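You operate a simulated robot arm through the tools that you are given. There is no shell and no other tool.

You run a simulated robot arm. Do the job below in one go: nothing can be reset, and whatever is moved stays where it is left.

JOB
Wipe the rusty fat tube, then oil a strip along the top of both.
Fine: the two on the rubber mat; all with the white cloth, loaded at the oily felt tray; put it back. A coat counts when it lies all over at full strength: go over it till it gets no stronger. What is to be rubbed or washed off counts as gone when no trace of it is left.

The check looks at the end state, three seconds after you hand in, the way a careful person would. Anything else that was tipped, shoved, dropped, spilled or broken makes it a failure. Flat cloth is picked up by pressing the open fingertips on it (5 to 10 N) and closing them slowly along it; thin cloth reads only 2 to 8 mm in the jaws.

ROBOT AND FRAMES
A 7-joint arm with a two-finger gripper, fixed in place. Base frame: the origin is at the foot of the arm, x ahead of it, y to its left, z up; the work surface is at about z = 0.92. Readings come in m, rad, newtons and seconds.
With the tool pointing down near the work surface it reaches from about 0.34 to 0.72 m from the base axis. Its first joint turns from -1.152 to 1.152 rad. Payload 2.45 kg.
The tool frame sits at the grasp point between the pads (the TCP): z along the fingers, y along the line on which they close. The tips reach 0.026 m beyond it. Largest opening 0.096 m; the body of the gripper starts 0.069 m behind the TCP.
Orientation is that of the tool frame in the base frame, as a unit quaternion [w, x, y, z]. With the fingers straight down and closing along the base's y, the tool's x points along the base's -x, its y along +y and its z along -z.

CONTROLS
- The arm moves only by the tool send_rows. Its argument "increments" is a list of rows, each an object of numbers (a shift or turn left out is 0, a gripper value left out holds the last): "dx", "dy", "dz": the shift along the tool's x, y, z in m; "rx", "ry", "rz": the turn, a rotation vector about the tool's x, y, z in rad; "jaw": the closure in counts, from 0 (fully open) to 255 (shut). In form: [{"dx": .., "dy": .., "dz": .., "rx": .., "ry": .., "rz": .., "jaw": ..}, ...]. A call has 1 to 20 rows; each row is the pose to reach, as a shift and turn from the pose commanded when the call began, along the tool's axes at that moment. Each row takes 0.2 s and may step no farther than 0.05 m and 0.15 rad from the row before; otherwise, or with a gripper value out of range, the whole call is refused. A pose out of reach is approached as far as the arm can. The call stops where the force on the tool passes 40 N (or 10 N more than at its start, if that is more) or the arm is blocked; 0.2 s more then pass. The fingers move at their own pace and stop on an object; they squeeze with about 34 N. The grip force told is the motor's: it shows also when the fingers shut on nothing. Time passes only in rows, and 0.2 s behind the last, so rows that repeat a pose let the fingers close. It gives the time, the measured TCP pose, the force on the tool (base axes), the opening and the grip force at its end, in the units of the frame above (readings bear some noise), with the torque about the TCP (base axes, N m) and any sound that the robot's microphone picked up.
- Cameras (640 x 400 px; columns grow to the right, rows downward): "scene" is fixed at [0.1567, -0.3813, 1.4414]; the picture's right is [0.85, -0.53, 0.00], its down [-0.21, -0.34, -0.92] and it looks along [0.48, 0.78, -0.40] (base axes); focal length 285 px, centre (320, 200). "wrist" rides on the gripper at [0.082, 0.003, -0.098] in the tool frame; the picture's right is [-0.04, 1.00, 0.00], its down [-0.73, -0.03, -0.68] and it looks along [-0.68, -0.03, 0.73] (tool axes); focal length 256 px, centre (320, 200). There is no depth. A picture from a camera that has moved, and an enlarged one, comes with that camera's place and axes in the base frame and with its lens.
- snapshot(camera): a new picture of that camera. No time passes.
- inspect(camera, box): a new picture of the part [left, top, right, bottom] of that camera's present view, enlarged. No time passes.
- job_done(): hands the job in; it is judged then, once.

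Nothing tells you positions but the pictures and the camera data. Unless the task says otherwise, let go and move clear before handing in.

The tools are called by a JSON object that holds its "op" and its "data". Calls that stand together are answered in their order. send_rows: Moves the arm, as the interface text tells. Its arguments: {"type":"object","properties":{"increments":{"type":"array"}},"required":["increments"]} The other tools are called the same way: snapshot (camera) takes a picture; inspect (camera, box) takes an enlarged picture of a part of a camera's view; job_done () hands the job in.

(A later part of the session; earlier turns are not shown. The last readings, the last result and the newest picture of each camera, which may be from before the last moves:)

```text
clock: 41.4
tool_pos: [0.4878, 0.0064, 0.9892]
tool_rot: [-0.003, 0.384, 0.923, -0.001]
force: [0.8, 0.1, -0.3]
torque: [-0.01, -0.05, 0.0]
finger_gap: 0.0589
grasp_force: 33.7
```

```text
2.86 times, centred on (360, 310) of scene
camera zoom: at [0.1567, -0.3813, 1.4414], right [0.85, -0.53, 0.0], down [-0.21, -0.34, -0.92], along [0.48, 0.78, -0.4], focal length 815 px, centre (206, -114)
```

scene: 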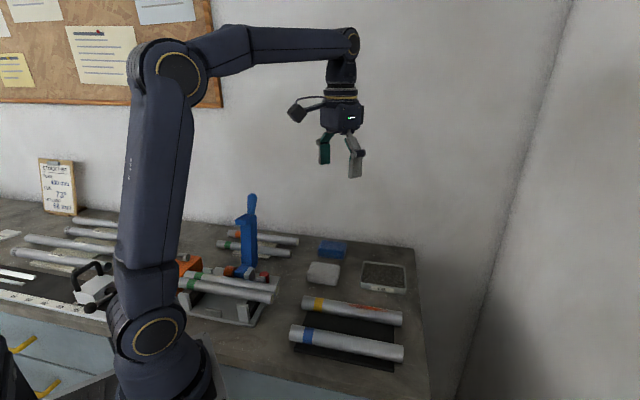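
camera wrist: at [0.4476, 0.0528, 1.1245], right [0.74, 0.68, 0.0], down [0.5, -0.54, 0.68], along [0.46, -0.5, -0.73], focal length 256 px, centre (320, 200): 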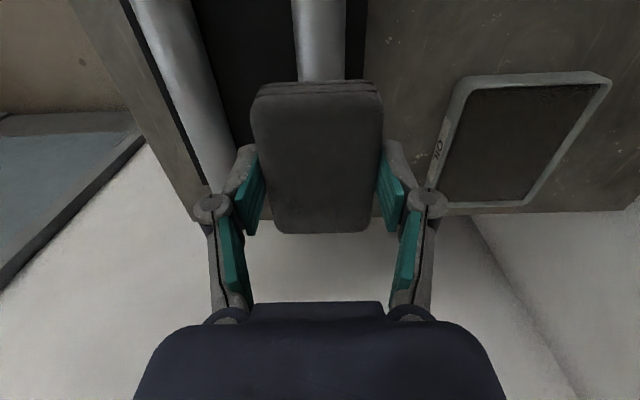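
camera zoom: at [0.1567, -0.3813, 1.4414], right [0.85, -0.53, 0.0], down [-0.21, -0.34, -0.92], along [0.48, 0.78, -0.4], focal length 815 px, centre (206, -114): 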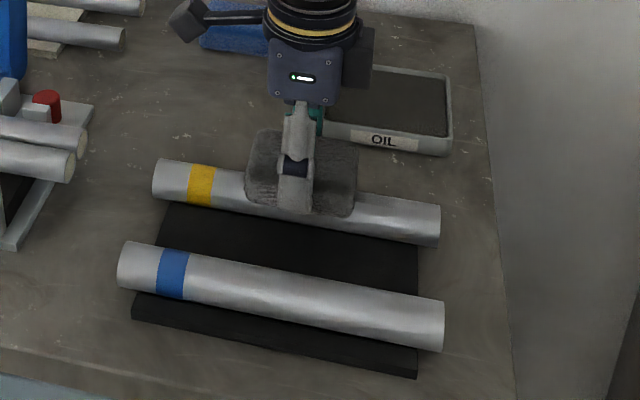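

Contact faded on the way back. I'll lift and look at what the strip looks like now.

{"op": "send_rows", "data": {"increments": [{"dz": -0.02}, {"dz": -0.05}, {"dz": -0.08}, {"dy": 0.04, "dz": -0.09}, {"dy": 0.08, "dz": -0.09}, {"dy": 0.1, "dz": -0.09}, {"dy": 0.1, "dz": -0.09}]}}

{"op": "inspect", "data": {"camera": "scene", "box": [290, 280, 420, 340]}}

{"op": "snapshot", "data": {"camera": "wrist"}}

```text
clock: 43.0
tool_pos: [0.5596, 0.0762, 1.081]
tool_rot: [-0.004, 0.384, 0.923, 0.0]
force: [1.1, 0.5, -1.1]
torque: [-0.01, -0.04, -0.02]
finger_gap: 0.059
grasp_force: 34.2
```

```text
4.92 times, centred on (355, 310) of scene
camera zoom: at [0.1567, -0.3813, 1.4414], right [0.85, -0.53, 0.0], down [-0.21, -0.34, -0.92], along [0.48, 0.78, -0.4], focal length 1404 px, centre (148, -342)
```

zoom: 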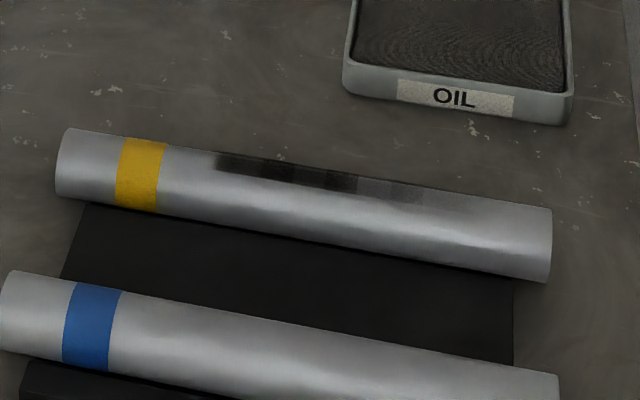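

```text
taken
camera wrist: at [0.5057, 0.1375, 1.1806], right [0.74, 0.68, 0.0], down [0.5, -0.54, 0.68], along [0.45, -0.5, -0.74], focal length 256 px, centre (320, 200)
```

wrist: 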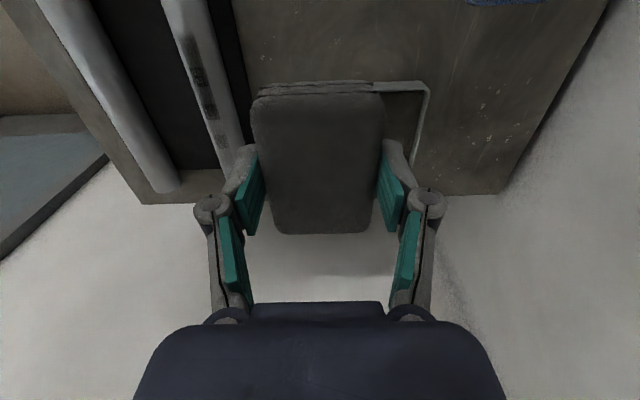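

{"op": "inspect", "data": {"camera": "wrist", "box": [140, 0, 260, 150]}}

{"op": "inspect", "data": {"camera": "scene", "box": [325, 290, 395, 330]}}

```text
2.67 times, centred on (200, 75) of wrist
camera zoom: at [0.5057, 0.1375, 1.1806], right [0.74, 0.68, 0.0], down [0.5, -0.54, 0.68], along [0.45, -0.5, -0.74], focal length 683 px, centre (640, 533)
```

zoom: 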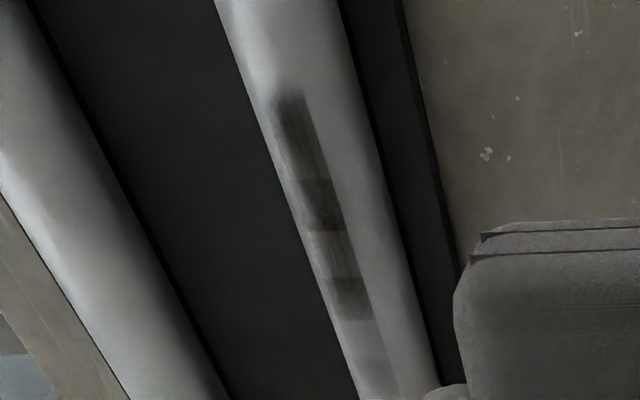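

```text
9.14 times, centred on (360, 310) of scene
camera zoom: at [0.1567, -0.3813, 1.4414], right [0.85, -0.53, 0.0], down [-0.21, -0.34, -0.92], along [0.48, 0.78, -0.4], focal length 2607 px, centre (-46, -806)
```

zoom: 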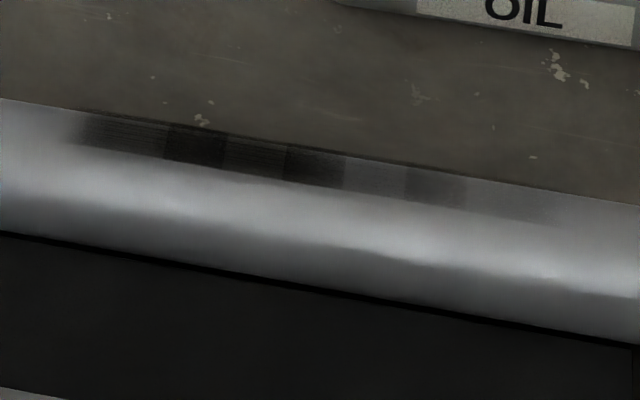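

The strip builds up in cells from about w≈0.29 along the top, strongest where the pad passed most, weak towards the far end. I'll go back down onto it and make repeated strokes over the whole length.

{"op": "send_rows", "data": {"increments": [{"dy": -0.04}, {"dy": -0.08}, {"dy": -0.1}, {"dy": -0.1, "dz": 0.03}, {"dy": -0.1, "dz": 0.06}, {"dy": -0.1, "dz": 0.08}, {"dy": -0.1, "dz": 0.088}, {"dy": -0.1, "dz": 0.0895}, {"dy": -0.1, "dz": 0.0905}, {"dy": -0.1, "dz": 0.0905}]}}

```text
clock: 45.2
tool_pos: [0.4863, 0.0079, 0.9892]
tool_rot: [-0.004, 0.383, 0.924, -0.001]
force: [-0.5, -1.3, 2.8]
torque: [0.05, 0.09, 0.02]
finger_gap: 0.0587
grasp_force: 33.3
```

{"op": "send_rows", "data": {"increments": [{"dz": 0.0007}, {"dx": -0.012, "dz": 0.0007}, {"dx": -0.024, "dz": 0.0006}, {"dx": -0.036, "dz": 0.0005}, {"dx": -0.048, "dz": 0.0005}, {"dx": -0.06, "dz": 0.0004}, {"dx": -0.072, "dz": 0.0003}]}}

{"op": "inspect", "data": {"camera": "scene", "box": [290, 260, 420, 340]}}

```text
clock: 47.0
tool_pos: [0.5399, -0.0426, 0.9891]
tool_rot: [-0.003, 0.383, 0.924, 0.001]
force: [-3.6, 1.5, 10.3]
torque: [-0.07, -0.02, 0.03]
finger_gap: 0.0589
grasp_force: 34.0
stopped in row 7: the force on the tool passed its limit at 40 N (the readings are from after the stop); the commanded pose is now the measured one
```

```text
4.92 times, centred on (355, 300) of scene
camera zoom: at [0.1564, -0.3813, 1.4414], right [0.85, -0.53, 0.0], down [-0.21, -0.34, -0.92], along [0.48, 0.78, -0.4], focal length 1404 px, centre (148, -292)
```

zoom: 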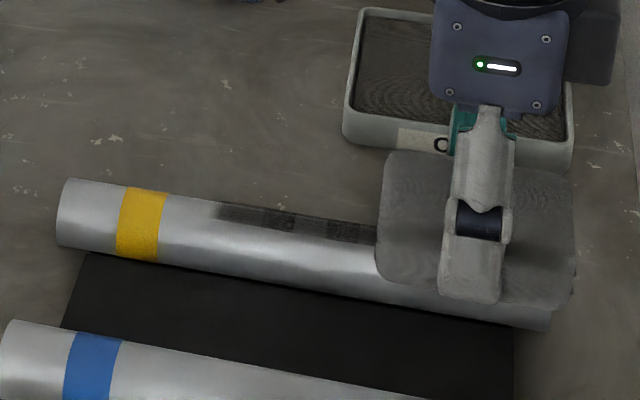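

Force limit tripped again near the far end; the coating is building though. I'll lighten the press, and stroke back more slowly.

{"op": "send_rows", "data": {"increments": [{"dz": -0.0002}, {"dx": 0.006, "dz": -0.0002}, {"dx": 0.012, "dz": -0.0001}, {"dx": 0.018, "dz": -0.0001}, {"dx": 0.024, "dz": 0.0}, {"dx": 0.03, "dz": 0.0}, {"dx": 0.036, "dz": 0.0}, {"dx": 0.042, "dz": 0.0001}, {"dx": 0.048, "dz": 0.0001}, {"dx": 0.054, "dz": 0.0001}, {"dx": 0.06, "dz": 0.0002}, {"dx": 0.066, "dz": 0.0002}, {"dx": 0.072, "dz": 0.0003}, {"dx": 0.078, "dz": 0.0003}]}}

{"op": "inspect", "data": {"camera": "scene", "box": [290, 260, 420, 340]}}

```text
clock: 50.0
tool_pos: [0.4838, 0.0107, 0.9889]
tool_rot: [-0.001, 0.384, 0.923, -0.001]
force: [4.2, -5.3, 11.4]
torque: [-0.1, -0.08, 0.0]
finger_gap: 0.0589
grasp_force: 33.9
```

```text
4.92 times, centred on (355, 300) of scene
camera zoom: at [0.1566, -0.3815, 1.4413], right [0.85, -0.53, 0.0], down [-0.21, -0.34, -0.92], along [0.48, 0.78, -0.4], focal length 1404 px, centre (148, -292)
```

zoom: 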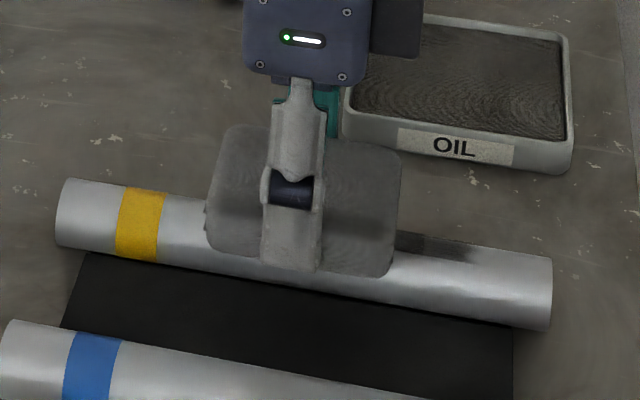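

Slow strokes work well (11 N, no trip). The pad has lightened as its oil was used, so I'll lift and reload at the tray.

{"op": "send_rows", "data": {"increments": [{"dz": -0.015}, {"dz": -0.035}, {"dz": -0.05}, {"dx": -0.02, "dy": 0.03, "dz": -0.05}, {"dx": -0.04, "dy": 0.06, "dz": -0.05}, {"dx": -0.06, "dy": 0.09, "dz": -0.05}, {"dx": -0.071, "dy": 0.12, "dz": -0.05}, {"dx": -0.071, "dy": 0.149, "dz": -0.05}, {"dx": -0.071, "dy": 0.149, "dz": -0.05}, {"dx": -0.071, "dy": 0.149, "dz": -0.03}, {"dx": -0.071, "dy": 0.149, "dz": -0.01}, {"dx": -0.071, "dy": 0.149, "dz": 0.003}, {"dx": -0.071, "dy": 0.149, "dz": 0.01}, {"dx": -0.071, "dy": 0.149, "dz": 0.01}]}}

{"op": "snapshot", "data": {"camera": "wrist"}}

{"op": "inspect", "data": {"camera": "scene", "box": [290, 240, 420, 340]}}

```text
clock: 53.0
tool_pos: [0.6381, 0.0661, 0.9772]
tool_rot: [-0.003, 0.384, 0.923, 0.001]
force: [0.8, 0.1, -1.0]
torque: [-0.01, -0.04, 0.0]
finger_gap: 0.0589
grasp_force: 33.9
```

```text
taken
camera wrist: at [0.585, 0.1274, 1.0769], right [0.74, 0.68, 0.0], down [0.5, -0.54, 0.68], along [0.46, -0.5, -0.74], focal length 256 px, centre (320, 200)
```

wrist: 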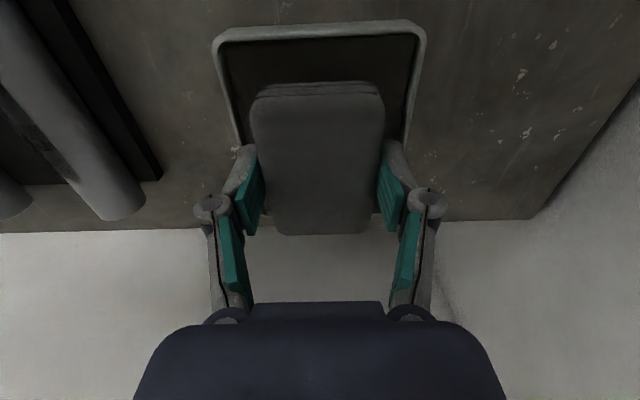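

```text
4.00 times, centred on (355, 290) of scene
camera zoom: at [0.1567, -0.3813, 1.4414], right [0.85, -0.53, 0.0], down [-0.21, -0.34, -0.92], along [0.48, 0.78, -0.4], focal length 1141 px, centre (180, -160)
```

zoom: 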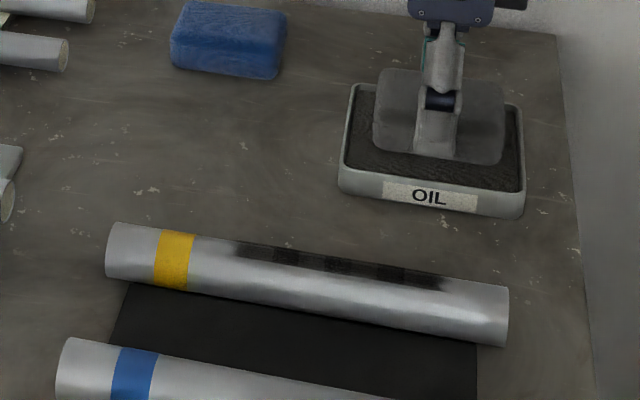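

The strip now spans w≈0.29–0.41 at varied strength. Pressing the pad onto the felt to reload.

{"op": "send_rows", "data": {"increments": [{"dz": 0.001}, {"dz": 0.002}, {"dz": 0.003}, {"dz": 0.003}]}}

```text
clock: 54.0
tool_pos: [0.6395, 0.067, 0.9757]
tool_rot: [-0.002, 0.384, 0.924, 0.0]
force: [0.0, 0.6, -0.2]
torque: [0.0, 0.0, 0.0]
finger_gap: 0.0588
grasp_force: 34.3
```

{"op": "send_rows", "data": {"increments": [{"dz": 0.001}, {"dz": 0.002}, {"dz": 0.003}, {"dz": 0.003}, {"dz": 0.003}]}}

{"op": "inspect", "data": {"camera": "scene", "box": [290, 240, 420, 340]}}

```text
clock: 55.2
tool_pos: [0.6412, 0.0657, 0.9741]
tool_rot: [-0.002, 0.384, 0.924, 0.001]
force: [-1.8, -1.8, 15.9]
torque: [0.02, 0.17, -0.03]
finger_gap: 0.059
grasp_force: 33.7
```

```text
4.00 times, centred on (355, 290) of scene
camera zoom: at [0.1563, -0.3814, 1.4414], right [0.85, -0.53, 0.0], down [-0.21, -0.34, -0.92], along [0.48, 0.78, -0.4], focal length 1141 px, centre (180, -160)
```

zoom: 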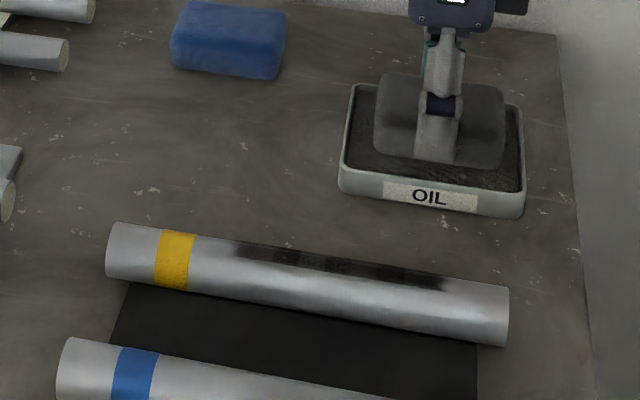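

{"op": "send_rows", "data": {"increments": [{"dz": -0.0003}, {"dz": -0.0003}, {"dz": -0.0003}, {"dz": -0.0003}, {"dz": -0.01}, {"dz": -0.03}, {"dz": -0.055}, {"dz": -0.055}, {"dx": 0.02, "dy": -0.03, "dz": -0.055}, {"dx": 0.04, "dy": -0.06, "dz": -0.055}, {"dx": 0.06, "dy": -0.09, "dz": -0.055}, {"dx": 0.08, "dy": -0.12, "dz": -0.055}, {"dx": 0.095, "dy": -0.15, "dz": -0.055}, {"dx": 0.095, "dy": -0.15, "dz": -0.055}]}}

{"op": "snapshot", "data": {"camera": "wrist"}}

```text
clock: 58.2
tool_pos: [0.4678, 0.0276, 1.0281]
tool_rot: [-0.003, 0.383, 0.924, 0.0]
force: [0.3, 0.5, 0.5]
torque: [0.03, 0.0, 0.03]
finger_gap: 0.0587
grasp_force: 33.7
```

```text
taken
camera wrist: at [0.4128, 0.0882, 1.1263], right [0.74, 0.68, 0.0], down [0.5, -0.54, 0.68], along [0.46, -0.5, -0.74], focal length 256 px, centre (320, 200)
```

wrist: 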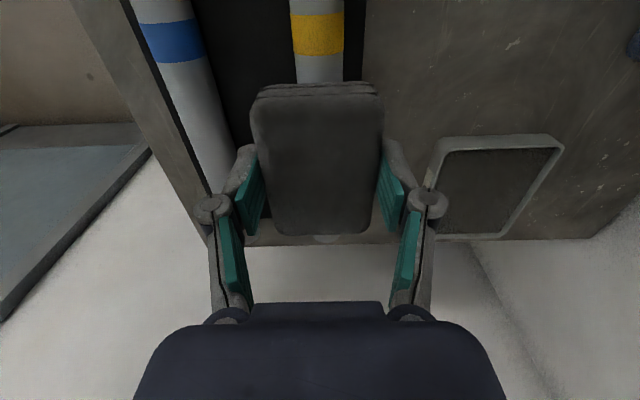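

Reloaded (pad very dark again) and centred on the tube. Lowering to contact.

{"op": "send_rows", "data": {"increments": [{"dz": 0.015}, {"dz": 0.028}, {"dz": 0.035}, {"dz": 0.037}, {"dz": 0.038}, {"dz": 0.038}]}}

```text
clock: 59.6
tool_pos: [0.466, 0.0286, 0.9883]
tool_rot: [-0.002, 0.384, 0.923, 0.001]
force: [-0.3, -0.6, -1.0]
torque: [0.0, 0.01, 0.0]
finger_gap: 0.0589
grasp_force: 34.4
```

{"op": "send_rows", "data": {"increments": [{"dz": 0.0005}, {"dz": 0.001}, {"dz": 0.001}]}}

```text
clock: 60.4
tool_pos: [0.4666, 0.0285, 0.9881]
tool_rot: [-0.003, 0.383, 0.924, 0.0]
force: [0.3, -0.2, 0.8]
torque: [-0.05, -0.05, -0.01]
finger_gap: 0.059
grasp_force: 33.6
```

{"op": "send_rows", "data": {"increments": [{"dz": 0.0006}, {"dx": -0.006, "dz": 0.0009}, {"dx": -0.012, "dz": 0.0009}, {"dx": -0.018, "dz": 0.0008}, {"dx": -0.024, "dz": 0.0008}, {"dx": -0.03, "dz": 0.0008}, {"dx": -0.036, "dz": 0.0007}, {"dx": -0.042, "dz": 0.0007}, {"dx": -0.048, "dz": 0.0007}, {"dx": -0.054, "dz": 0.0006}, {"dx": -0.06, "dz": 0.0006}, {"dx": -0.066, "dz": 0.0006}]}}

{"op": "inspect", "data": {"camera": "scene", "box": [290, 260, 420, 340]}}

```text
clock: 63.0
tool_pos: [0.5137, -0.0194, 0.9882]
tool_rot: [-0.004, 0.383, 0.924, 0.0]
force: [-6.6, 6.7, 19.1]
torque: [0.09, 0.05, -0.01]
finger_gap: 0.0594
grasp_force: 34.3
```

```text
4.92 times, centred on (355, 300) of scene
camera zoom: at [0.1562, -0.3812, 1.4415], right [0.85, -0.53, 0.0], down [-0.21, -0.34, -0.92], along [0.48, 0.78, -0.4], focal length 1404 px, centre (148, -292)
```

zoom: 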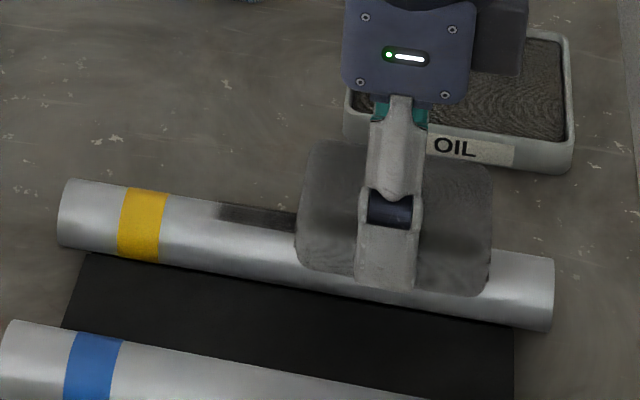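

Good, 19 N; I'll lighten a touch, finish to the far end of the strip and come back slowly.

{"op": "send_rows", "data": {"increments": [{"dz": -0.0006}, {"dx": -0.006, "dz": -0.0006}, {"dx": -0.012, "dz": -0.0006}, {"dx": -0.018, "dz": -0.0007}, {"dx": -0.024, "dz": -0.0007}, {"dx": -0.03, "dz": -0.0007}, {"dx": -0.024, "dz": -0.0007}, {"dx": -0.018, "dz": -0.0007}, {"dx": -0.012, "dz": -0.0006}, {"dx": -0.006, "dz": -0.0006}, {"dx": 0.0, "dz": -0.0006}, {"dx": 0.006, "dz": -0.0006}, {"dx": 0.012, "dz": -0.0005}, {"dx": 0.018, "dz": -0.0005}, {"dx": 0.024, "dz": -0.0005}, {"dx": 0.03, "dz": -0.0004}]}}

{"op": "inspect", "data": {"camera": "scene", "box": [290, 260, 420, 340]}}

```text
clock: 66.4
tool_pos: [0.4913, 0.002, 0.9891]
tool_rot: [-0.003, 0.384, 0.924, 0.0]
force: [0.6, -0.2, 1.9]
torque: [-0.07, -0.05, 0.0]
finger_gap: 0.0588
grasp_force: 34.0
```

```text
4.92 times, centred on (355, 300) of scene
camera zoom: at [0.1567, -0.3814, 1.4414], right [0.85, -0.53, 0.0], down [-0.21, -0.34, -0.92], along [0.48, 0.78, -0.4], focal length 1404 px, centre (148, -292)
```

zoom: 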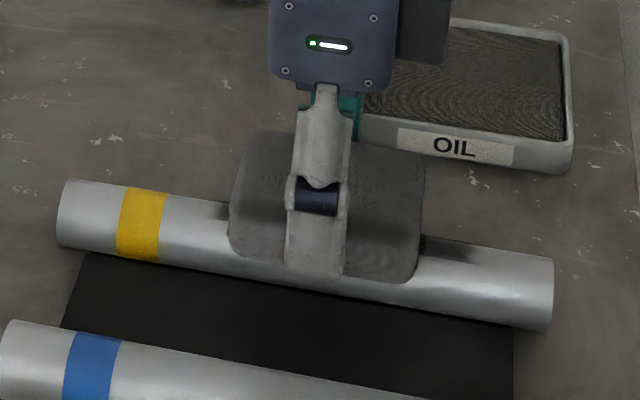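

Light contact now; I'll add half a millimetre and run a full pass to the near end of the strip and back.

{"op": "send_rows", "data": {"increments": [{"dz": 0.0004}, {"dx": 0.006, "dz": 0.0005}, {"dx": 0.012, "dz": 0.0006}, {"dx": 0.018, "dz": 0.0006}, {"dx": 0.024, "dz": 0.0006}, {"dx": 0.03, "dz": 0.0007}, {"dx": 0.036, "dz": 0.0007}, {"dx": 0.042, "dz": 0.0007}, {"dx": 0.048, "dz": 0.0008}, {"dx": 0.042, "dz": 0.0007}, {"dx": 0.036, "dz": 0.0007}, {"dx": 0.03, "dz": 0.0007}, {"dx": 0.024, "dz": 0.0006}, {"dx": 0.018, "dz": 0.0006}, {"dx": 0.012, "dz": 0.0006}, {"dx": 0.006, "dz": 0.0005}, {"dx": 0.0, "dz": 0.0005}, {"dx": -0.006, "dz": 0.0004}]}}

{"op": "inspect", "data": {"camera": "scene", "box": [290, 260, 420, 340]}}

```text
clock: 70.2
tool_pos: [0.4958, -0.0032, 0.9886]
tool_rot: [-0.003, 0.383, 0.924, 0.0]
force: [0.7, 0.3, -0.3]
torque: [-0.04, -0.01, -0.01]
finger_gap: 0.0592
grasp_force: 34.1
```

```text
4.92 times, centred on (355, 300) of scene
camera zoom: at [0.1567, -0.3813, 1.4414], right [0.85, -0.53, 0.0], down [-0.21, -0.34, -0.92], along [0.48, 0.78, -0.4], focal length 1404 px, centre (148, -292)
```

zoom: 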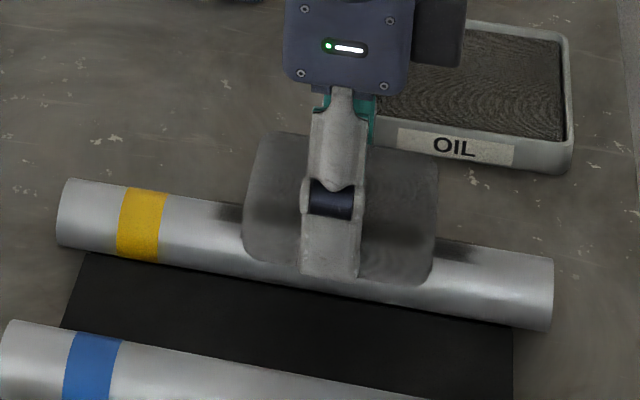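

Contact was lost again as the pad creeps up in the grip. I'll lift aside and inspect the strip.

{"op": "send_rows", "data": {"increments": [{"dz": -0.02}, {"dz": -0.05}, {"dz": -0.08}, {"dy": 0.04, "dz": -0.09}, {"dy": 0.08, "dz": -0.09}, {"dy": 0.1, "dz": -0.09}, {"dy": 0.1, "dz": -0.09}]}}

{"op": "inspect", "data": {"camera": "scene", "box": [325, 290, 395, 330]}}

{"op": "snapshot", "data": {"camera": "wrist"}}

{"op": "inspect", "data": {"camera": "wrist", "box": [140, 0, 260, 150]}}

```text
clock: 71.8
tool_pos: [0.5647, 0.068, 1.0769]
tool_rot: [-0.003, 0.384, 0.923, 0.0]
force: [0.1, 0.4, -0.1]
torque: [0.02, 0.0, -0.03]
finger_gap: 0.0591
grasp_force: 33.7
```

```text
9.14 times, centred on (360, 310) of scene
camera zoom: at [0.1567, -0.3813, 1.4414], right [0.85, -0.53, 0.0], down [-0.21, -0.34, -0.92], along [0.48, 0.78, -0.4], focal length 2607 px, centre (-46, -806)
```

zoom: 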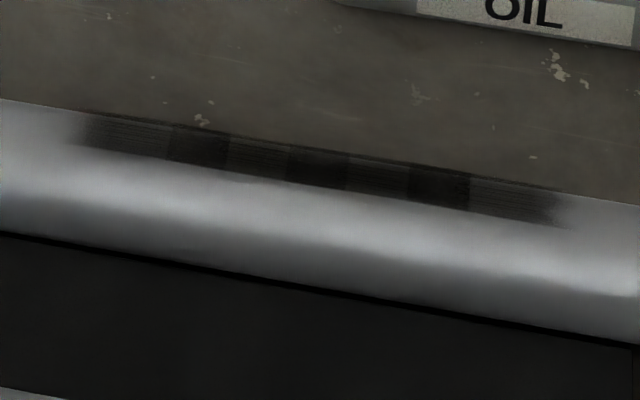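

```text
taken
camera wrist: at [0.5113, 0.1297, 1.1762], right [0.74, 0.68, 0.0], down [0.5, -0.54, 0.68], along [0.46, -0.5, -0.74], focal length 256 px, centre (320, 200)
```

wrist: 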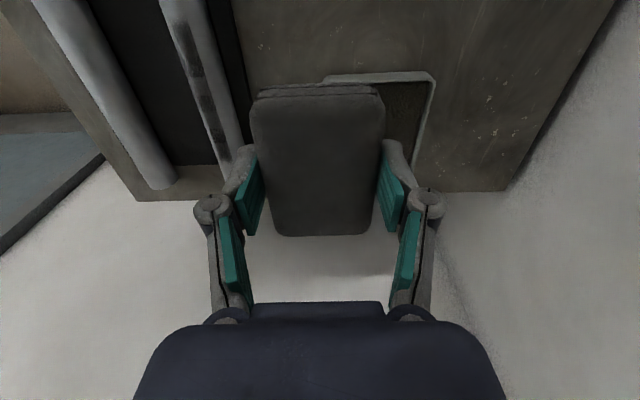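

```text
2.67 times, centred on (200, 75) of wrist
camera zoom: at [0.5113, 0.1297, 1.1762], right [0.74, 0.68, 0.0], down [0.5, -0.54, 0.68], along [0.46, -0.5, -0.74], focal length 683 px, centre (640, 533)
```

zoom: 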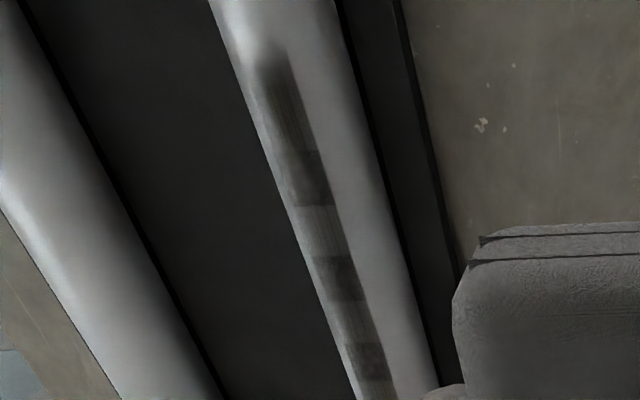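

The strip now looks like four overlapping patches at a fairly even level. I'll go over it again with firmer, slow strokes to see whether it gets any stronger.

{"op": "send_rows", "data": {"increments": [{"dy": -0.04}, {"dy": -0.08}, {"dy": -0.1}, {"dy": -0.1, "dz": 0.03}, {"dy": -0.1, "dz": 0.06}, {"dy": -0.1, "dz": 0.08}, {"dy": -0.1, "dz": 0.088}, {"dy": -0.1, "dz": 0.09}, {"dy": -0.1, "dz": 0.0905}, {"dy": -0.1, "dz": 0.0905}]}}

```text
clock: 74.0
tool_pos: [0.4966, -0.0022, 0.9872]
tool_rot: [-0.001, 0.383, 0.924, 0.001]
force: [-2.6, 5.1, 24.1]
torque: [0.27, 0.19, -0.02]
finger_gap: 0.0589
grasp_force: 34.8
```

{"op": "send_rows", "data": {"increments": [{"dz": -0.0008}, {"dx": -0.006, "dz": -0.0008}, {"dx": -0.012, "dz": -0.0009}, {"dx": -0.018, "dz": -0.0009}, {"dx": -0.024, "dz": -0.0009}, {"dx": -0.03, "dz": -0.0009}, {"dx": -0.036, "dz": -0.001}, {"dx": -0.042, "dz": -0.001}, {"dx": -0.048, "dz": -0.001}, {"dx": -0.054, "dz": -0.0011}, {"dx": -0.054, "dz": -0.0011}]}}

```text
clock: 76.4
tool_pos: [0.5335, -0.0413, 0.9885]
tool_rot: [-0.003, 0.383, 0.924, 0.0]
force: [0.4, 0.1, -0.1]
torque: [0.0, -0.02, 0.01]
finger_gap: 0.0587
grasp_force: 33.9
```

{"op": "send_rows", "data": {"increments": [{"dz": 0.0005}, {"dz": 0.0008}, {"dz": 0.0008}]}}

```text
clock: 77.2
tool_pos: [0.5346, -0.0409, 0.9883]
tool_rot: [-0.002, 0.384, 0.923, 0.001]
force: [-2.5, 1.7, 9.7]
torque: [0.1, 0.11, -0.02]
finger_gap: 0.0589
grasp_force: 34.4
```

Good contact (10 N) at the far end; slow stroke back over the whole strip.

{"op": "send_rows", "data": {"increments": [{"dx": 0.006, "dz": 0.0001}, {"dx": 0.012, "dz": 0.0001}, {"dx": 0.018, "dz": 0.0002}, {"dx": 0.024, "dz": 0.0002}, {"dx": 0.03, "dz": 0.0003}, {"dx": 0.036, "dz": 0.0003}, {"dx": 0.042, "dz": 0.0003}, {"dx": 0.048, "dz": 0.0004}, {"dx": 0.054, "dz": 0.0004}]}}

```text
clock: 79.2
tool_pos: [0.4975, -0.0018, 0.988]
tool_rot: [0.0, 0.383, 0.924, 0.0]
force: [7.9, -7.5, 26.6]
torque: [-0.25, -0.28, 0.02]
finger_gap: 0.0589
grasp_force: 33.9
```

{"op": "send_rows", "data": {"increments": [{"dz": -0.0007}, {"dx": 0.006, "dz": -0.0007}, {"dx": 0.012, "dz": -0.0007}, {"dx": 0.018, "dz": -0.0006}, {"dx": 0.024, "dz": -0.0006}, {"dx": 0.03, "dz": -0.0006}, {"dx": 0.036, "dz": -0.0005}, {"dx": 0.042, "dz": -0.0005}, {"dx": 0.048, "dz": -0.0005}, {"dx": 0.054, "dz": -0.0005}]}}

{"op": "inspect", "data": {"camera": "scene", "box": [290, 260, 420, 340]}}

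```text
clock: 81.4
tool_pos: [0.458, 0.036, 0.9872]
tool_rot: [-0.002, 0.384, 0.924, -0.001]
force: [3.0, -2.7, 7.2]
torque: [0.04, 0.09, 0.02]
finger_gap: 0.0589
grasp_force: 32.8
```

```text
4.92 times, centred on (355, 300) of scene
camera zoom: at [0.1567, -0.3814, 1.4413], right [0.85, -0.53, 0.0], down [-0.21, -0.34, -0.92], along [0.48, 0.78, -0.4], focal length 1404 px, centre (148, -292)
```

zoom: 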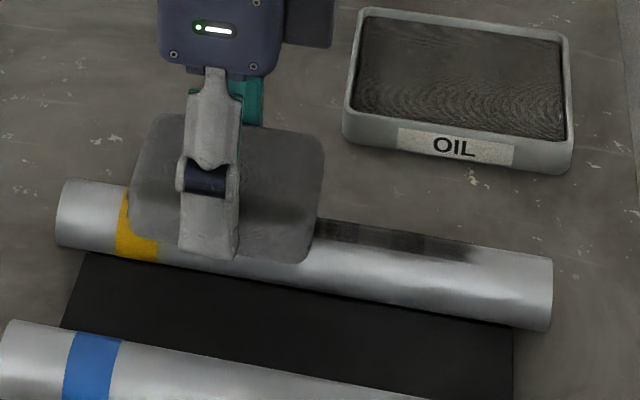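

Full stroke made with good contact throughout. Lifting to compare the strip's strength.

{"op": "send_rows", "data": {"increments": [{"dz": -0.02}, {"dz": -0.05}, {"dz": -0.08}, {"dx": -0.03, "dy": 0.04, "dz": -0.09}, {"dx": -0.05, "dy": 0.08, "dz": -0.09}, {"dx": -0.05, "dy": 0.1, "dz": -0.09}, {"dx": -0.05, "dy": 0.1, "dz": -0.09}]}}

{"op": "inspect", "data": {"camera": "scene", "box": [325, 290, 395, 330]}}

{"op": "snapshot", "data": {"camera": "wrist"}}

{"op": "inspect", "data": {"camera": "wrist", "box": [140, 0, 260, 150]}}

```text
refused: row 4 steps farther than a row can; nothing moved
```

```text
9.14 times, centred on (360, 310) of scene
camera zoom: at [0.1567, -0.3814, 1.4413], right [0.85, -0.53, 0.0], down [-0.21, -0.34, -0.92], along [0.48, 0.78, -0.4], focal length 2607 px, centre (-46, -806)
```

zoom: 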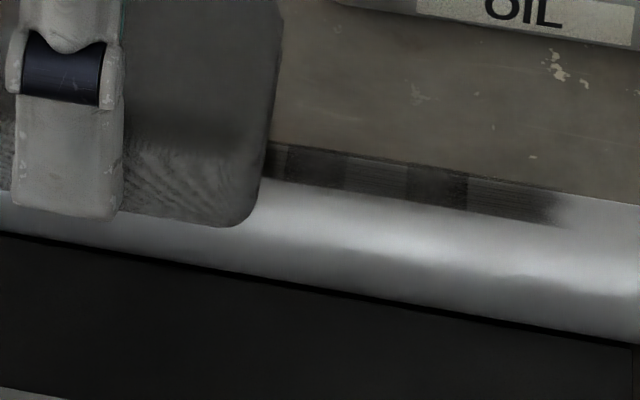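

```text
taken
camera wrist: at [0.4045, 0.0981, 1.0867], right [0.74, 0.68, 0.0], down [0.5, -0.54, 0.68], along [0.46, -0.5, -0.74], focal length 256 px, centre (320, 200)
```

wrist: 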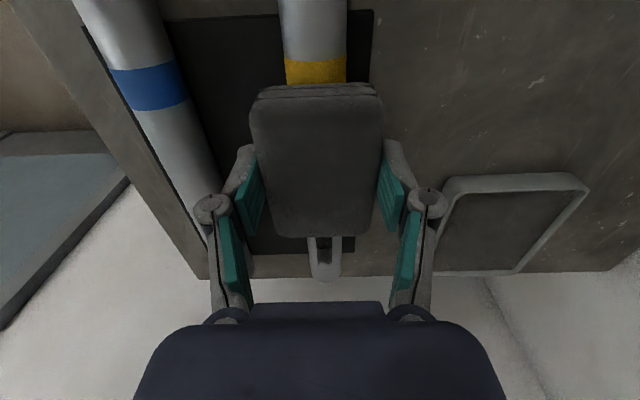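

```text
2.67 times, centred on (200, 75) of wrist
camera zoom: at [0.4045, 0.0981, 1.0867], right [0.74, 0.68, 0.0], down [0.5, -0.54, 0.68], along [0.46, -0.5, -0.74], focal length 683 px, centre (640, 533)
```

zoom: 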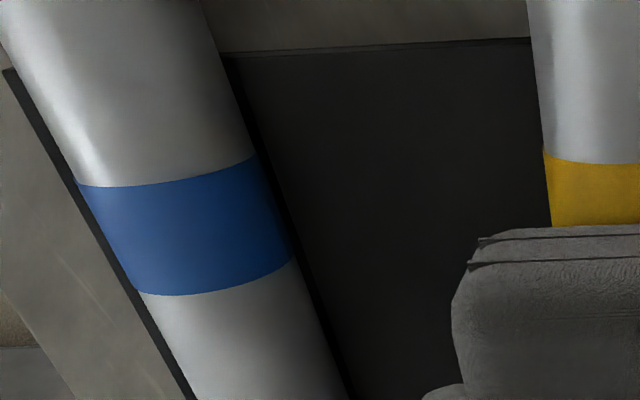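

That row step was just over the limit; resending with smaller steps.

{"op": "send_rows", "data": {"increments": [{"dz": -0.02}, {"dz": -0.05}, {"dz": -0.08}, {"dx": -0.02, "dy": 0.03, "dz": -0.09}, {"dx": -0.04, "dy": 0.06, "dz": -0.09}, {"dx": -0.05, "dy": 0.09, "dz": -0.09}, {"dx": -0.05, "dy": 0.1, "dz": -0.09}, {"dx": -0.05, "dy": 0.1, "dz": -0.09}]}}

{"op": "inspect", "data": {"camera": "scene", "box": [325, 290, 395, 330]}}

{"op": "snapshot", "data": {"camera": "wrist"}}

{"op": "inspect", "data": {"camera": "wrist", "box": [140, 0, 260, 150]}}

```text
clock: 83.2
tool_pos: [0.5651, 0.0726, 1.0767]
tool_rot: [-0.003, 0.384, 0.923, 0.001]
force: [0.1, 0.0, 0.4]
torque: [0.01, 0.01, 0.03]
finger_gap: 0.0591
grasp_force: 34.4
```

```text
9.14 times, centred on (360, 310) of scene
camera zoom: at [0.1567, -0.3813, 1.4414], right [0.85, -0.53, 0.0], down [-0.21, -0.34, -0.92], along [0.48, 0.78, -0.4], focal length 2607 px, centre (-46, -806)
```

zoom: 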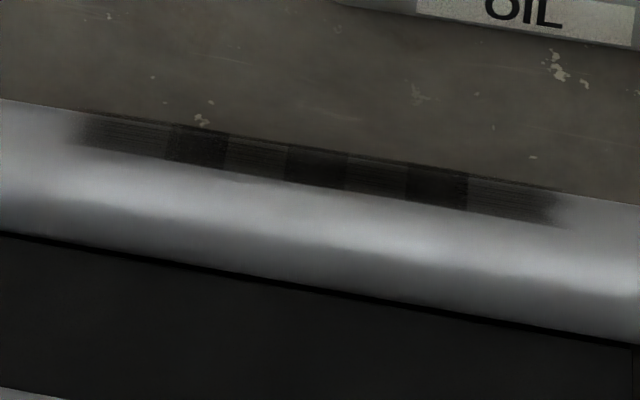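

```text
taken
camera wrist: at [0.511, 0.1331, 1.1761], right [0.74, 0.68, 0.0], down [0.5, -0.54, 0.68], along [0.46, -0.5, -0.74], focal length 256 px, centre (320, 200)
```

wrist: 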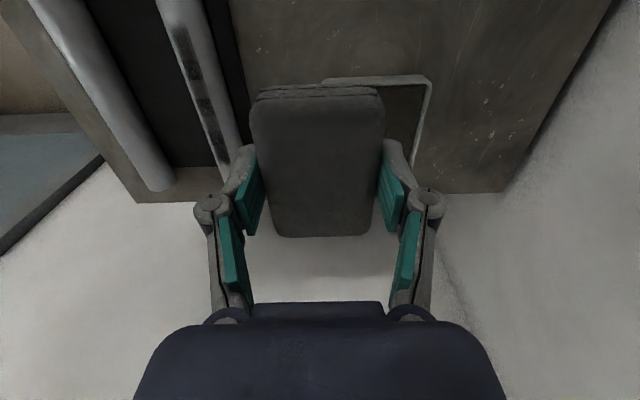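

```text
2.67 times, centred on (200, 75) of wrist
camera zoom: at [0.511, 0.1331, 1.1761], right [0.74, 0.68, 0.0], down [0.5, -0.54, 0.68], along [0.46, -0.5, -0.74], focal length 683 px, centre (640, 533)
```

zoom: 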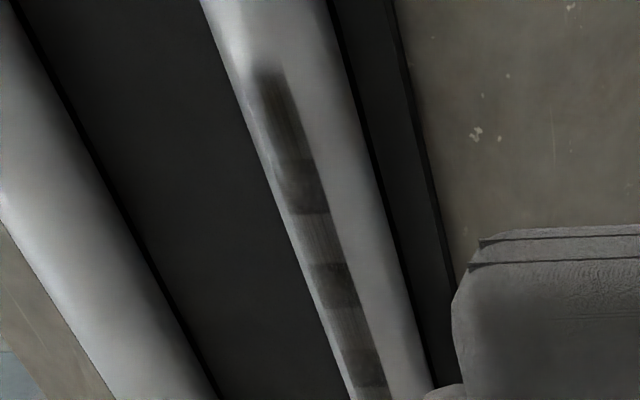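

It may have become slightly stronger; I'll reload with fresh oil and do another pass to be sure.

{"op": "send_rows", "data": {"increments": [{"dx": -0.02, "dy": 0.02}, {"dx": -0.045, "dy": 0.04}, {"dx": -0.057, "dy": 0.049}, {"dx": -0.057, "dy": 0.049, "dz": 0.03}, {"dx": -0.057, "dy": 0.049, "dz": 0.06}, {"dx": -0.057, "dy": 0.049, "dz": 0.085}, {"dx": -0.057, "dy": 0.049, "dz": 0.098}, {"dx": -0.057, "dy": 0.049, "dz": 0.102}, {"dx": -0.057, "dy": 0.049, "dz": 0.103}]}}

{"op": "snapshot", "data": {"camera": "wrist"}}

```text
clock: 85.2
tool_pos: [0.6387, 0.0661, 0.9741]
tool_rot: [-0.003, 0.383, 0.924, 0.0]
force: [-0.9, 0.9, 0.3]
torque: [0.0, 0.04, -0.01]
finger_gap: 0.0587
grasp_force: 34.5
```

```text
taken
camera wrist: at [0.5843, 0.1271, 1.0733], right [0.74, 0.68, 0.0], down [0.5, -0.54, 0.68], along [0.46, -0.5, -0.74], focal length 256 px, centre (320, 200)
```

wrist: 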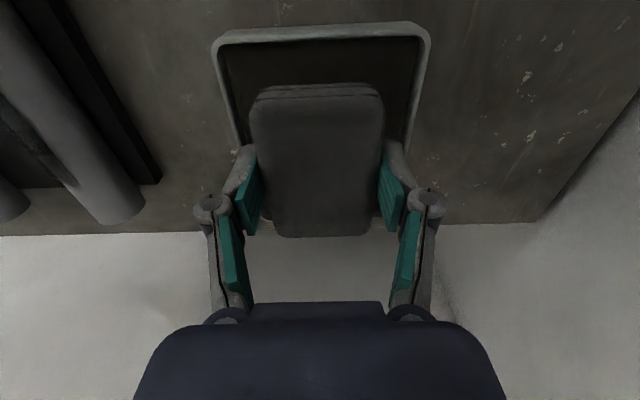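

{"op": "send_rows", "data": {"increments": [{"dz": 0.001}, {"dz": 0.0017}, {"dz": 0.0022}, {"dz": 0.0022}, {"dz": 0.0022}]}}

```text
clock: 86.4
tool_pos: [0.6397, 0.0659, 0.9716]
tool_rot: [-0.003, 0.384, 0.923, 0.001]
force: [-2.7, 1.5, 6.6]
torque: [0.11, 0.11, -0.03]
finger_gap: 0.0589
grasp_force: 33.8
```

{"op": "send_rows", "data": {"increments": [{"dz": 0.0003}, {"dz": 0.0003}, {"dz": 0.0003}, {"dz": 0.0003}, {"dz": 0.0003}, {"dz": -0.01}, {"dz": -0.03}, {"dz": -0.055}, {"dz": -0.055}, {"dx": 0.02, "dy": -0.03, "dz": -0.055}, {"dx": 0.04, "dy": -0.06, "dz": -0.055}, {"dx": 0.06, "dy": -0.09, "dz": -0.055}, {"dx": 0.08, "dy": -0.12, "dz": -0.055}, {"dx": 0.095, "dy": -0.15, "dz": -0.055}, {"dx": 0.095, "dy": -0.15, "dz": -0.055}, {"dx": 0.095, "dy": -0.15, "dz": -0.035}, {"dx": 0.095, "dy": -0.15, "dz": -0.022}, {"dx": 0.095, "dy": -0.15, "dz": -0.017}, {"dx": 0.095, "dy": -0.15, "dz": -0.0165}]}}

{"op": "snapshot", "data": {"camera": "wrist"}}

```text
clock: 90.4
tool_pos: [0.4667, 0.0262, 0.9896]
tool_rot: [-0.003, 0.383, 0.924, 0.001]
force: [-0.3, -0.3, 0.0]
torque: [0.02, -0.02, 0.01]
finger_gap: 0.0589
grasp_force: 33.8
```

```text
taken
camera wrist: at [0.4119, 0.0881, 1.0884], right [0.74, 0.68, 0.0], down [0.5, -0.54, 0.68], along [0.46, -0.5, -0.74], focal length 256 px, centre (320, 200)
```

wrist: 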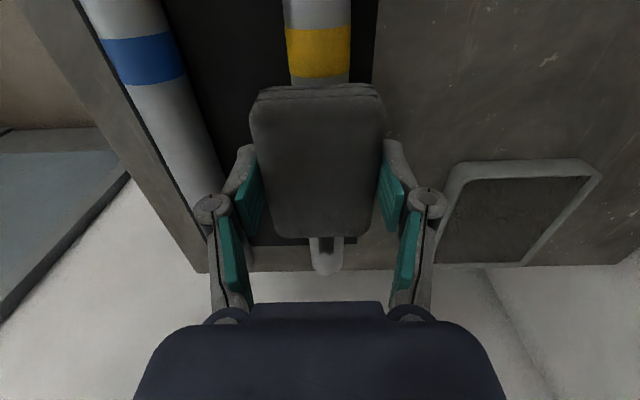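

{"op": "send_rows", "data": {"increments": [{"dz": 0.001}, {"dz": 0.0018}, {"dz": 0.0025}, {"dz": 0.0025}]}}

```text
clock: 91.4
tool_pos: [0.4664, 0.027, 0.9877]
tool_rot: [-0.002, 0.384, 0.923, 0.001]
force: [-1.6, -0.8, 13.1]
torque: [-0.04, 0.02, 0.0]
finger_gap: 0.0588
grasp_force: 33.8
```

{"op": "send_rows", "data": {"increments": [{"dx": -0.006, "dz": -0.0001}, {"dx": -0.012, "dz": -0.0002}, {"dx": -0.018, "dz": -0.0002}, {"dx": -0.024, "dz": -0.0002}, {"dx": -0.03, "dz": -0.0003}, {"dx": -0.036, "dz": -0.0003}, {"dx": -0.042, "dz": -0.0003}, {"dx": -0.048, "dz": -0.0004}, {"dx": -0.054, "dz": -0.0004}]}}

```text
clock: 93.4
tool_pos: [0.5039, -0.0119, 0.9868]
tool_rot: [-0.002, 0.383, 0.924, 0.0]
force: [-4.3, 4.0, 13.6]
torque: [0.13, 0.06, 0.0]
finger_gap: 0.0591
grasp_force: 34.0
```

{"op": "send_rows", "data": {"increments": [{"dx": -0.006, "dz": -0.0001}, {"dx": -0.012, "dz": -0.0001}, {"dx": -0.018, "dz": -0.0001}, {"dx": -0.024, "dz": -0.0001}, {"dx": -0.03, "dz": -0.0002}, {"dx": -0.036, "dz": -0.0002}, {"dx": -0.042, "dz": -0.0002}, {"dx": -0.046, "dz": -0.0002}]}}

{"op": "inspect", "data": {"camera": "scene", "box": [290, 260, 420, 340]}}

```text
clock: 95.2
tool_pos: [0.5357, -0.0457, 0.9871]
tool_rot: [-0.003, 0.383, 0.924, 0.001]
force: [-3.8, 3.5, 9.2]
torque: [0.03, 0.04, -0.01]
finger_gap: 0.059
grasp_force: 33.9
```

```text
4.92 times, centred on (355, 300) of scene
camera zoom: at [0.1564, -0.3812, 1.4414], right [0.85, -0.53, 0.0], down [-0.21, -0.34, -0.92], along [0.48, 0.78, -0.4], focal length 1404 px, centre (148, -292)
```

zoom: 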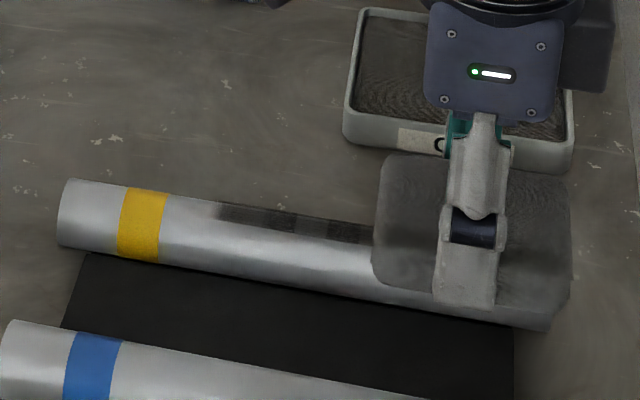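

Clean full pass at 9–14 N. Stroke back the same way.

{"op": "send_rows", "data": {"increments": [{"dx": 0.006, "dz": 0.0001}, {"dx": 0.012, "dz": 0.0001}, {"dx": 0.018, "dz": 0.0001}, {"dx": 0.024, "dz": 0.0001}, {"dx": 0.03, "dz": 0.0002}, {"dx": 0.036, "dz": 0.0002}, {"dx": 0.042, "dz": 0.0002}, {"dx": 0.048, "dz": 0.0003}, {"dx": 0.054, "dz": 0.0003}]}}

```text
clock: 97.2
tool_pos: [0.499, -0.0061, 0.9869]
tool_rot: [-0.002, 0.384, 0.923, 0.001]
force: [6.5, -6.2, 18.5]
torque: [-0.12, -0.17, -0.02]
finger_gap: 0.059
grasp_force: 34.2
```

{"op": "send_rows", "data": {"increments": [{"dx": 0.0, "dz": -0.0004}, {"dx": 0.006, "dz": -0.0004}, {"dx": 0.012, "dz": -0.0003}, {"dx": 0.018, "dz": -0.0003}, {"dx": 0.024, "dz": -0.0002}, {"dx": 0.03, "dz": -0.0002}, {"dx": 0.036, "dz": -0.0001}, {"dx": 0.042, "dz": -0.0001}, {"dx": 0.048, "dz": 0.0}, {"dx": 0.048, "dz": -0.02}, {"dx": 0.048, "dz": -0.05}, {"dx": 0.048, "dz": -0.08}, {"dx": 0.028, "dy": 0.03, "dz": -0.09}, {"dx": 0.008, "dy": 0.06, "dz": -0.09}, {"dx": 0.0, "dy": 0.09, "dz": -0.09}, {"dx": 0.0, "dy": 0.1, "dz": -0.09}, {"dx": 0.0, "dy": 0.1, "dz": -0.09}]}}

{"op": "inspect", "data": {"camera": "scene", "box": [325, 290, 395, 330]}}

{"op": "snapshot", "data": {"camera": "wrist"}}

{"op": "inspect", "data": {"camera": "wrist", "box": [140, 0, 260, 150]}}

```text
clock: 100.8
tool_pos: [0.5689, 0.0659, 1.0755]
tool_rot: [-0.002, 0.383, 0.924, 0.0]
force: [1.2, -0.7, -0.7]
torque: [-0.02, -0.01, 0.02]
finger_gap: 0.0588
grasp_force: 34.1
```

```text
9.14 times, centred on (360, 310) of scene
camera zoom: at [0.1567, -0.3813, 1.4414], right [0.85, -0.53, 0.0], down [-0.21, -0.34, -0.92], along [0.48, 0.78, -0.4], focal length 2607 px, centre (-46, -806)
```

zoom: 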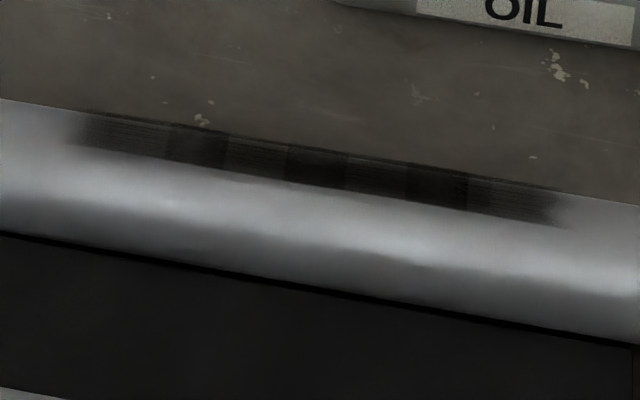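

```text
taken
camera wrist: at [0.5154, 0.1268, 1.1749], right [0.74, 0.68, 0.0], down [0.5, -0.54, 0.68], along [0.46, -0.5, -0.74], focal length 256 px, centre (320, 200)
```

wrist: 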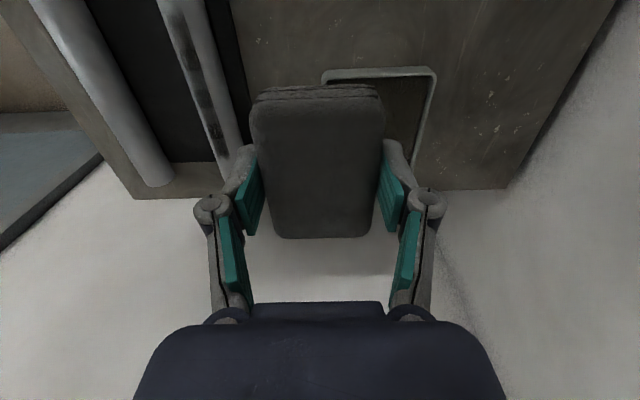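

```text
2.67 times, centred on (200, 75) of wrist
camera zoom: at [0.5154, 0.1268, 1.1749], right [0.74, 0.68, 0.0], down [0.5, -0.54, 0.68], along [0.46, -0.5, -0.74], focal length 683 px, centre (640, 533)
```

zoom: 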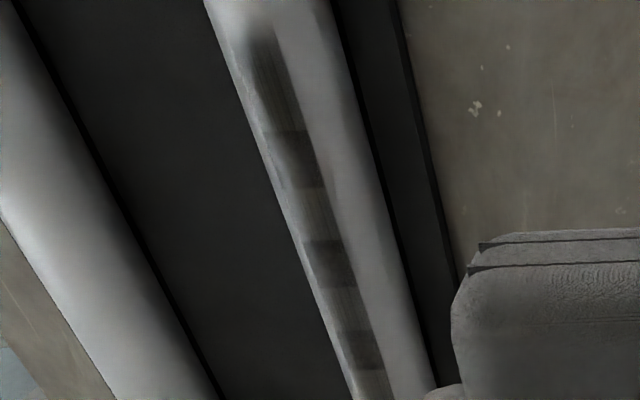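

No further change, so the first strip is at full strength. I'll reload once more before doing the blue-band tube.

{"op": "send_rows", "data": {"increments": [{"dx": -0.02, "dy": 0.02}, {"dx": -0.045, "dy": 0.04}, {"dx": -0.049, "dy": 0.05}, {"dx": -0.049, "dy": 0.05, "dz": 0.03}, {"dx": -0.049, "dy": 0.05, "dz": 0.06}, {"dx": -0.049, "dy": 0.05, "dz": 0.085}, {"dx": -0.049, "dy": 0.05, "dz": 0.098}, {"dx": -0.049, "dy": 0.05, "dz": 0.102}, {"dx": -0.049, "dy": 0.05, "dz": 0.103}]}}

{"op": "snapshot", "data": {"camera": "wrist"}}

```text
clock: 102.8
tool_pos: [0.6392, 0.0649, 0.973]
tool_rot: [-0.002, 0.384, 0.923, 0.0]
force: [0.3, 1.0, 0.0]
torque: [0.03, 0.01, -0.01]
finger_gap: 0.059
grasp_force: 33.8
```

```text
taken
camera wrist: at [0.5842, 0.1264, 1.0731], right [0.74, 0.68, 0.0], down [0.5, -0.54, 0.68], along [0.46, -0.5, -0.74], focal length 256 px, centre (320, 200)
```

wrist: 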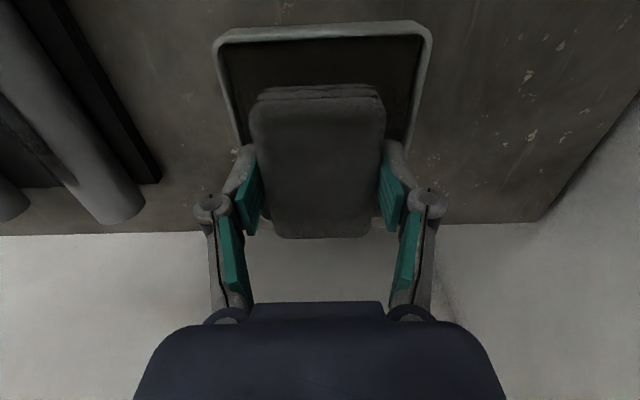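

{"op": "send_rows", "data": {"increments": [{"dz": 0.001}, {"dz": 0.0017}, {"dz": 0.002}, {"dz": 0.002}, {"dz": 0.002}, {"dz": 0.002}]}}

```text
clock: 104.2
tool_pos: [0.6395, 0.0651, 0.9717]
tool_rot: [-0.004, 0.384, 0.923, 0.0]
force: [0.3, -0.4, 0.0]
torque: [-0.02, 0.01, 0.0]
finger_gap: 0.059
grasp_force: 34.0
```

{"op": "send_rows", "data": {"increments": [{"dz": 0.0005}, {"dz": 0.001}, {"dz": 0.0015}, {"dz": 0.0015}, {"dz": 0.0015}, {"dz": 0.0015}]}}

```text
clock: 105.6
tool_pos: [0.6397, 0.0658, 0.971]
tool_rot: [0.0, 0.383, 0.924, 0.0]
force: [-3.6, -1.8, 29.3]
torque: [-0.07, 0.31, -0.03]
finger_gap: 0.0589
grasp_force: 33.7
```

Loaded. Now carrying the pad over to the blue-band tube (s≈0.2585).

{"op": "send_rows", "data": {"increments": [{"dz": -0.005}, {"dz": -0.02}, {"dz": -0.045}, {"dz": -0.07}, {"dz": -0.07}, {"dx": 0.01, "dy": -0.04, "dz": -0.07}, {"dx": 0.02, "dy": -0.08, "dz": -0.07}, {"dx": 0.03, "dy": -0.12, "dz": -0.07}, {"dx": 0.04, "dy": -0.16, "dz": -0.07}, {"dx": 0.055, "dy": -0.2, "dz": -0.07}, {"dx": 0.07, "dy": -0.23, "dz": -0.07}, {"dx": 0.075, "dy": -0.2415, "dz": -0.07}, {"dx": 0.075, "dy": -0.2415, "dz": -0.07}]}}

{"op": "snapshot", "data": {"camera": "wrist"}}

{"op": "inspect", "data": {"camera": "scene", "box": [270, 240, 430, 390]}}

```text
clock: 108.4
tool_pos: [0.4149, -0.05, 1.0411]
tool_rot: [-0.003, 0.384, 0.923, 0.0]
force: [0.6, 0.0, -1.1]
torque: [0.0, -0.03, 0.01]
finger_gap: 0.0587
grasp_force: 33.9
```

```text
taken
camera wrist: at [0.3614, 0.0108, 1.1399], right [0.74, 0.68, 0.0], down [0.5, -0.54, 0.68], along [0.46, -0.5, -0.74], focal length 256 px, centre (320, 200)
```

wrist: 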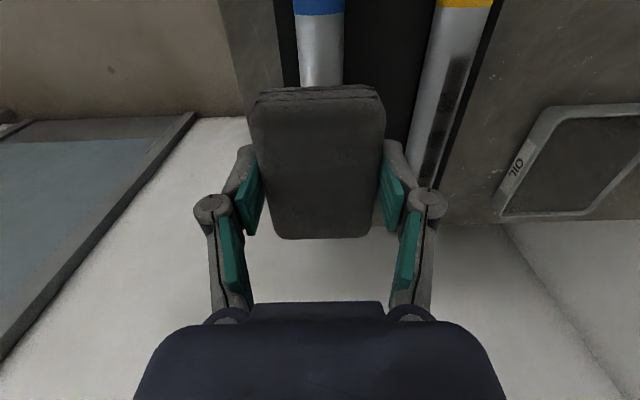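

```text
2.67 times, centred on (350, 315) of scene
camera zoom: at [0.1567, -0.3814, 1.4414], right [0.85, -0.53, 0.0], down [-0.21, -0.34, -0.92], along [0.48, 0.78, -0.4], focal length 760 px, centre (240, -107)
```

zoom: 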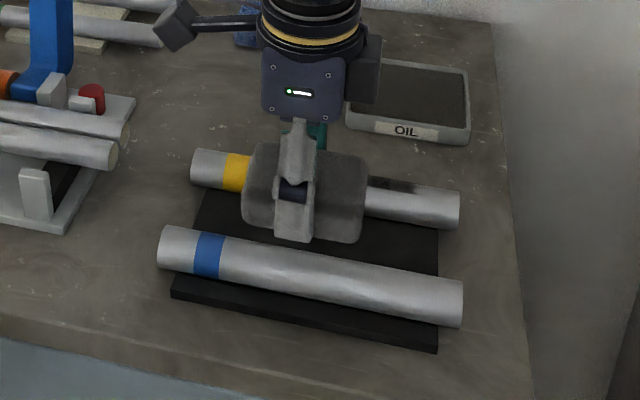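

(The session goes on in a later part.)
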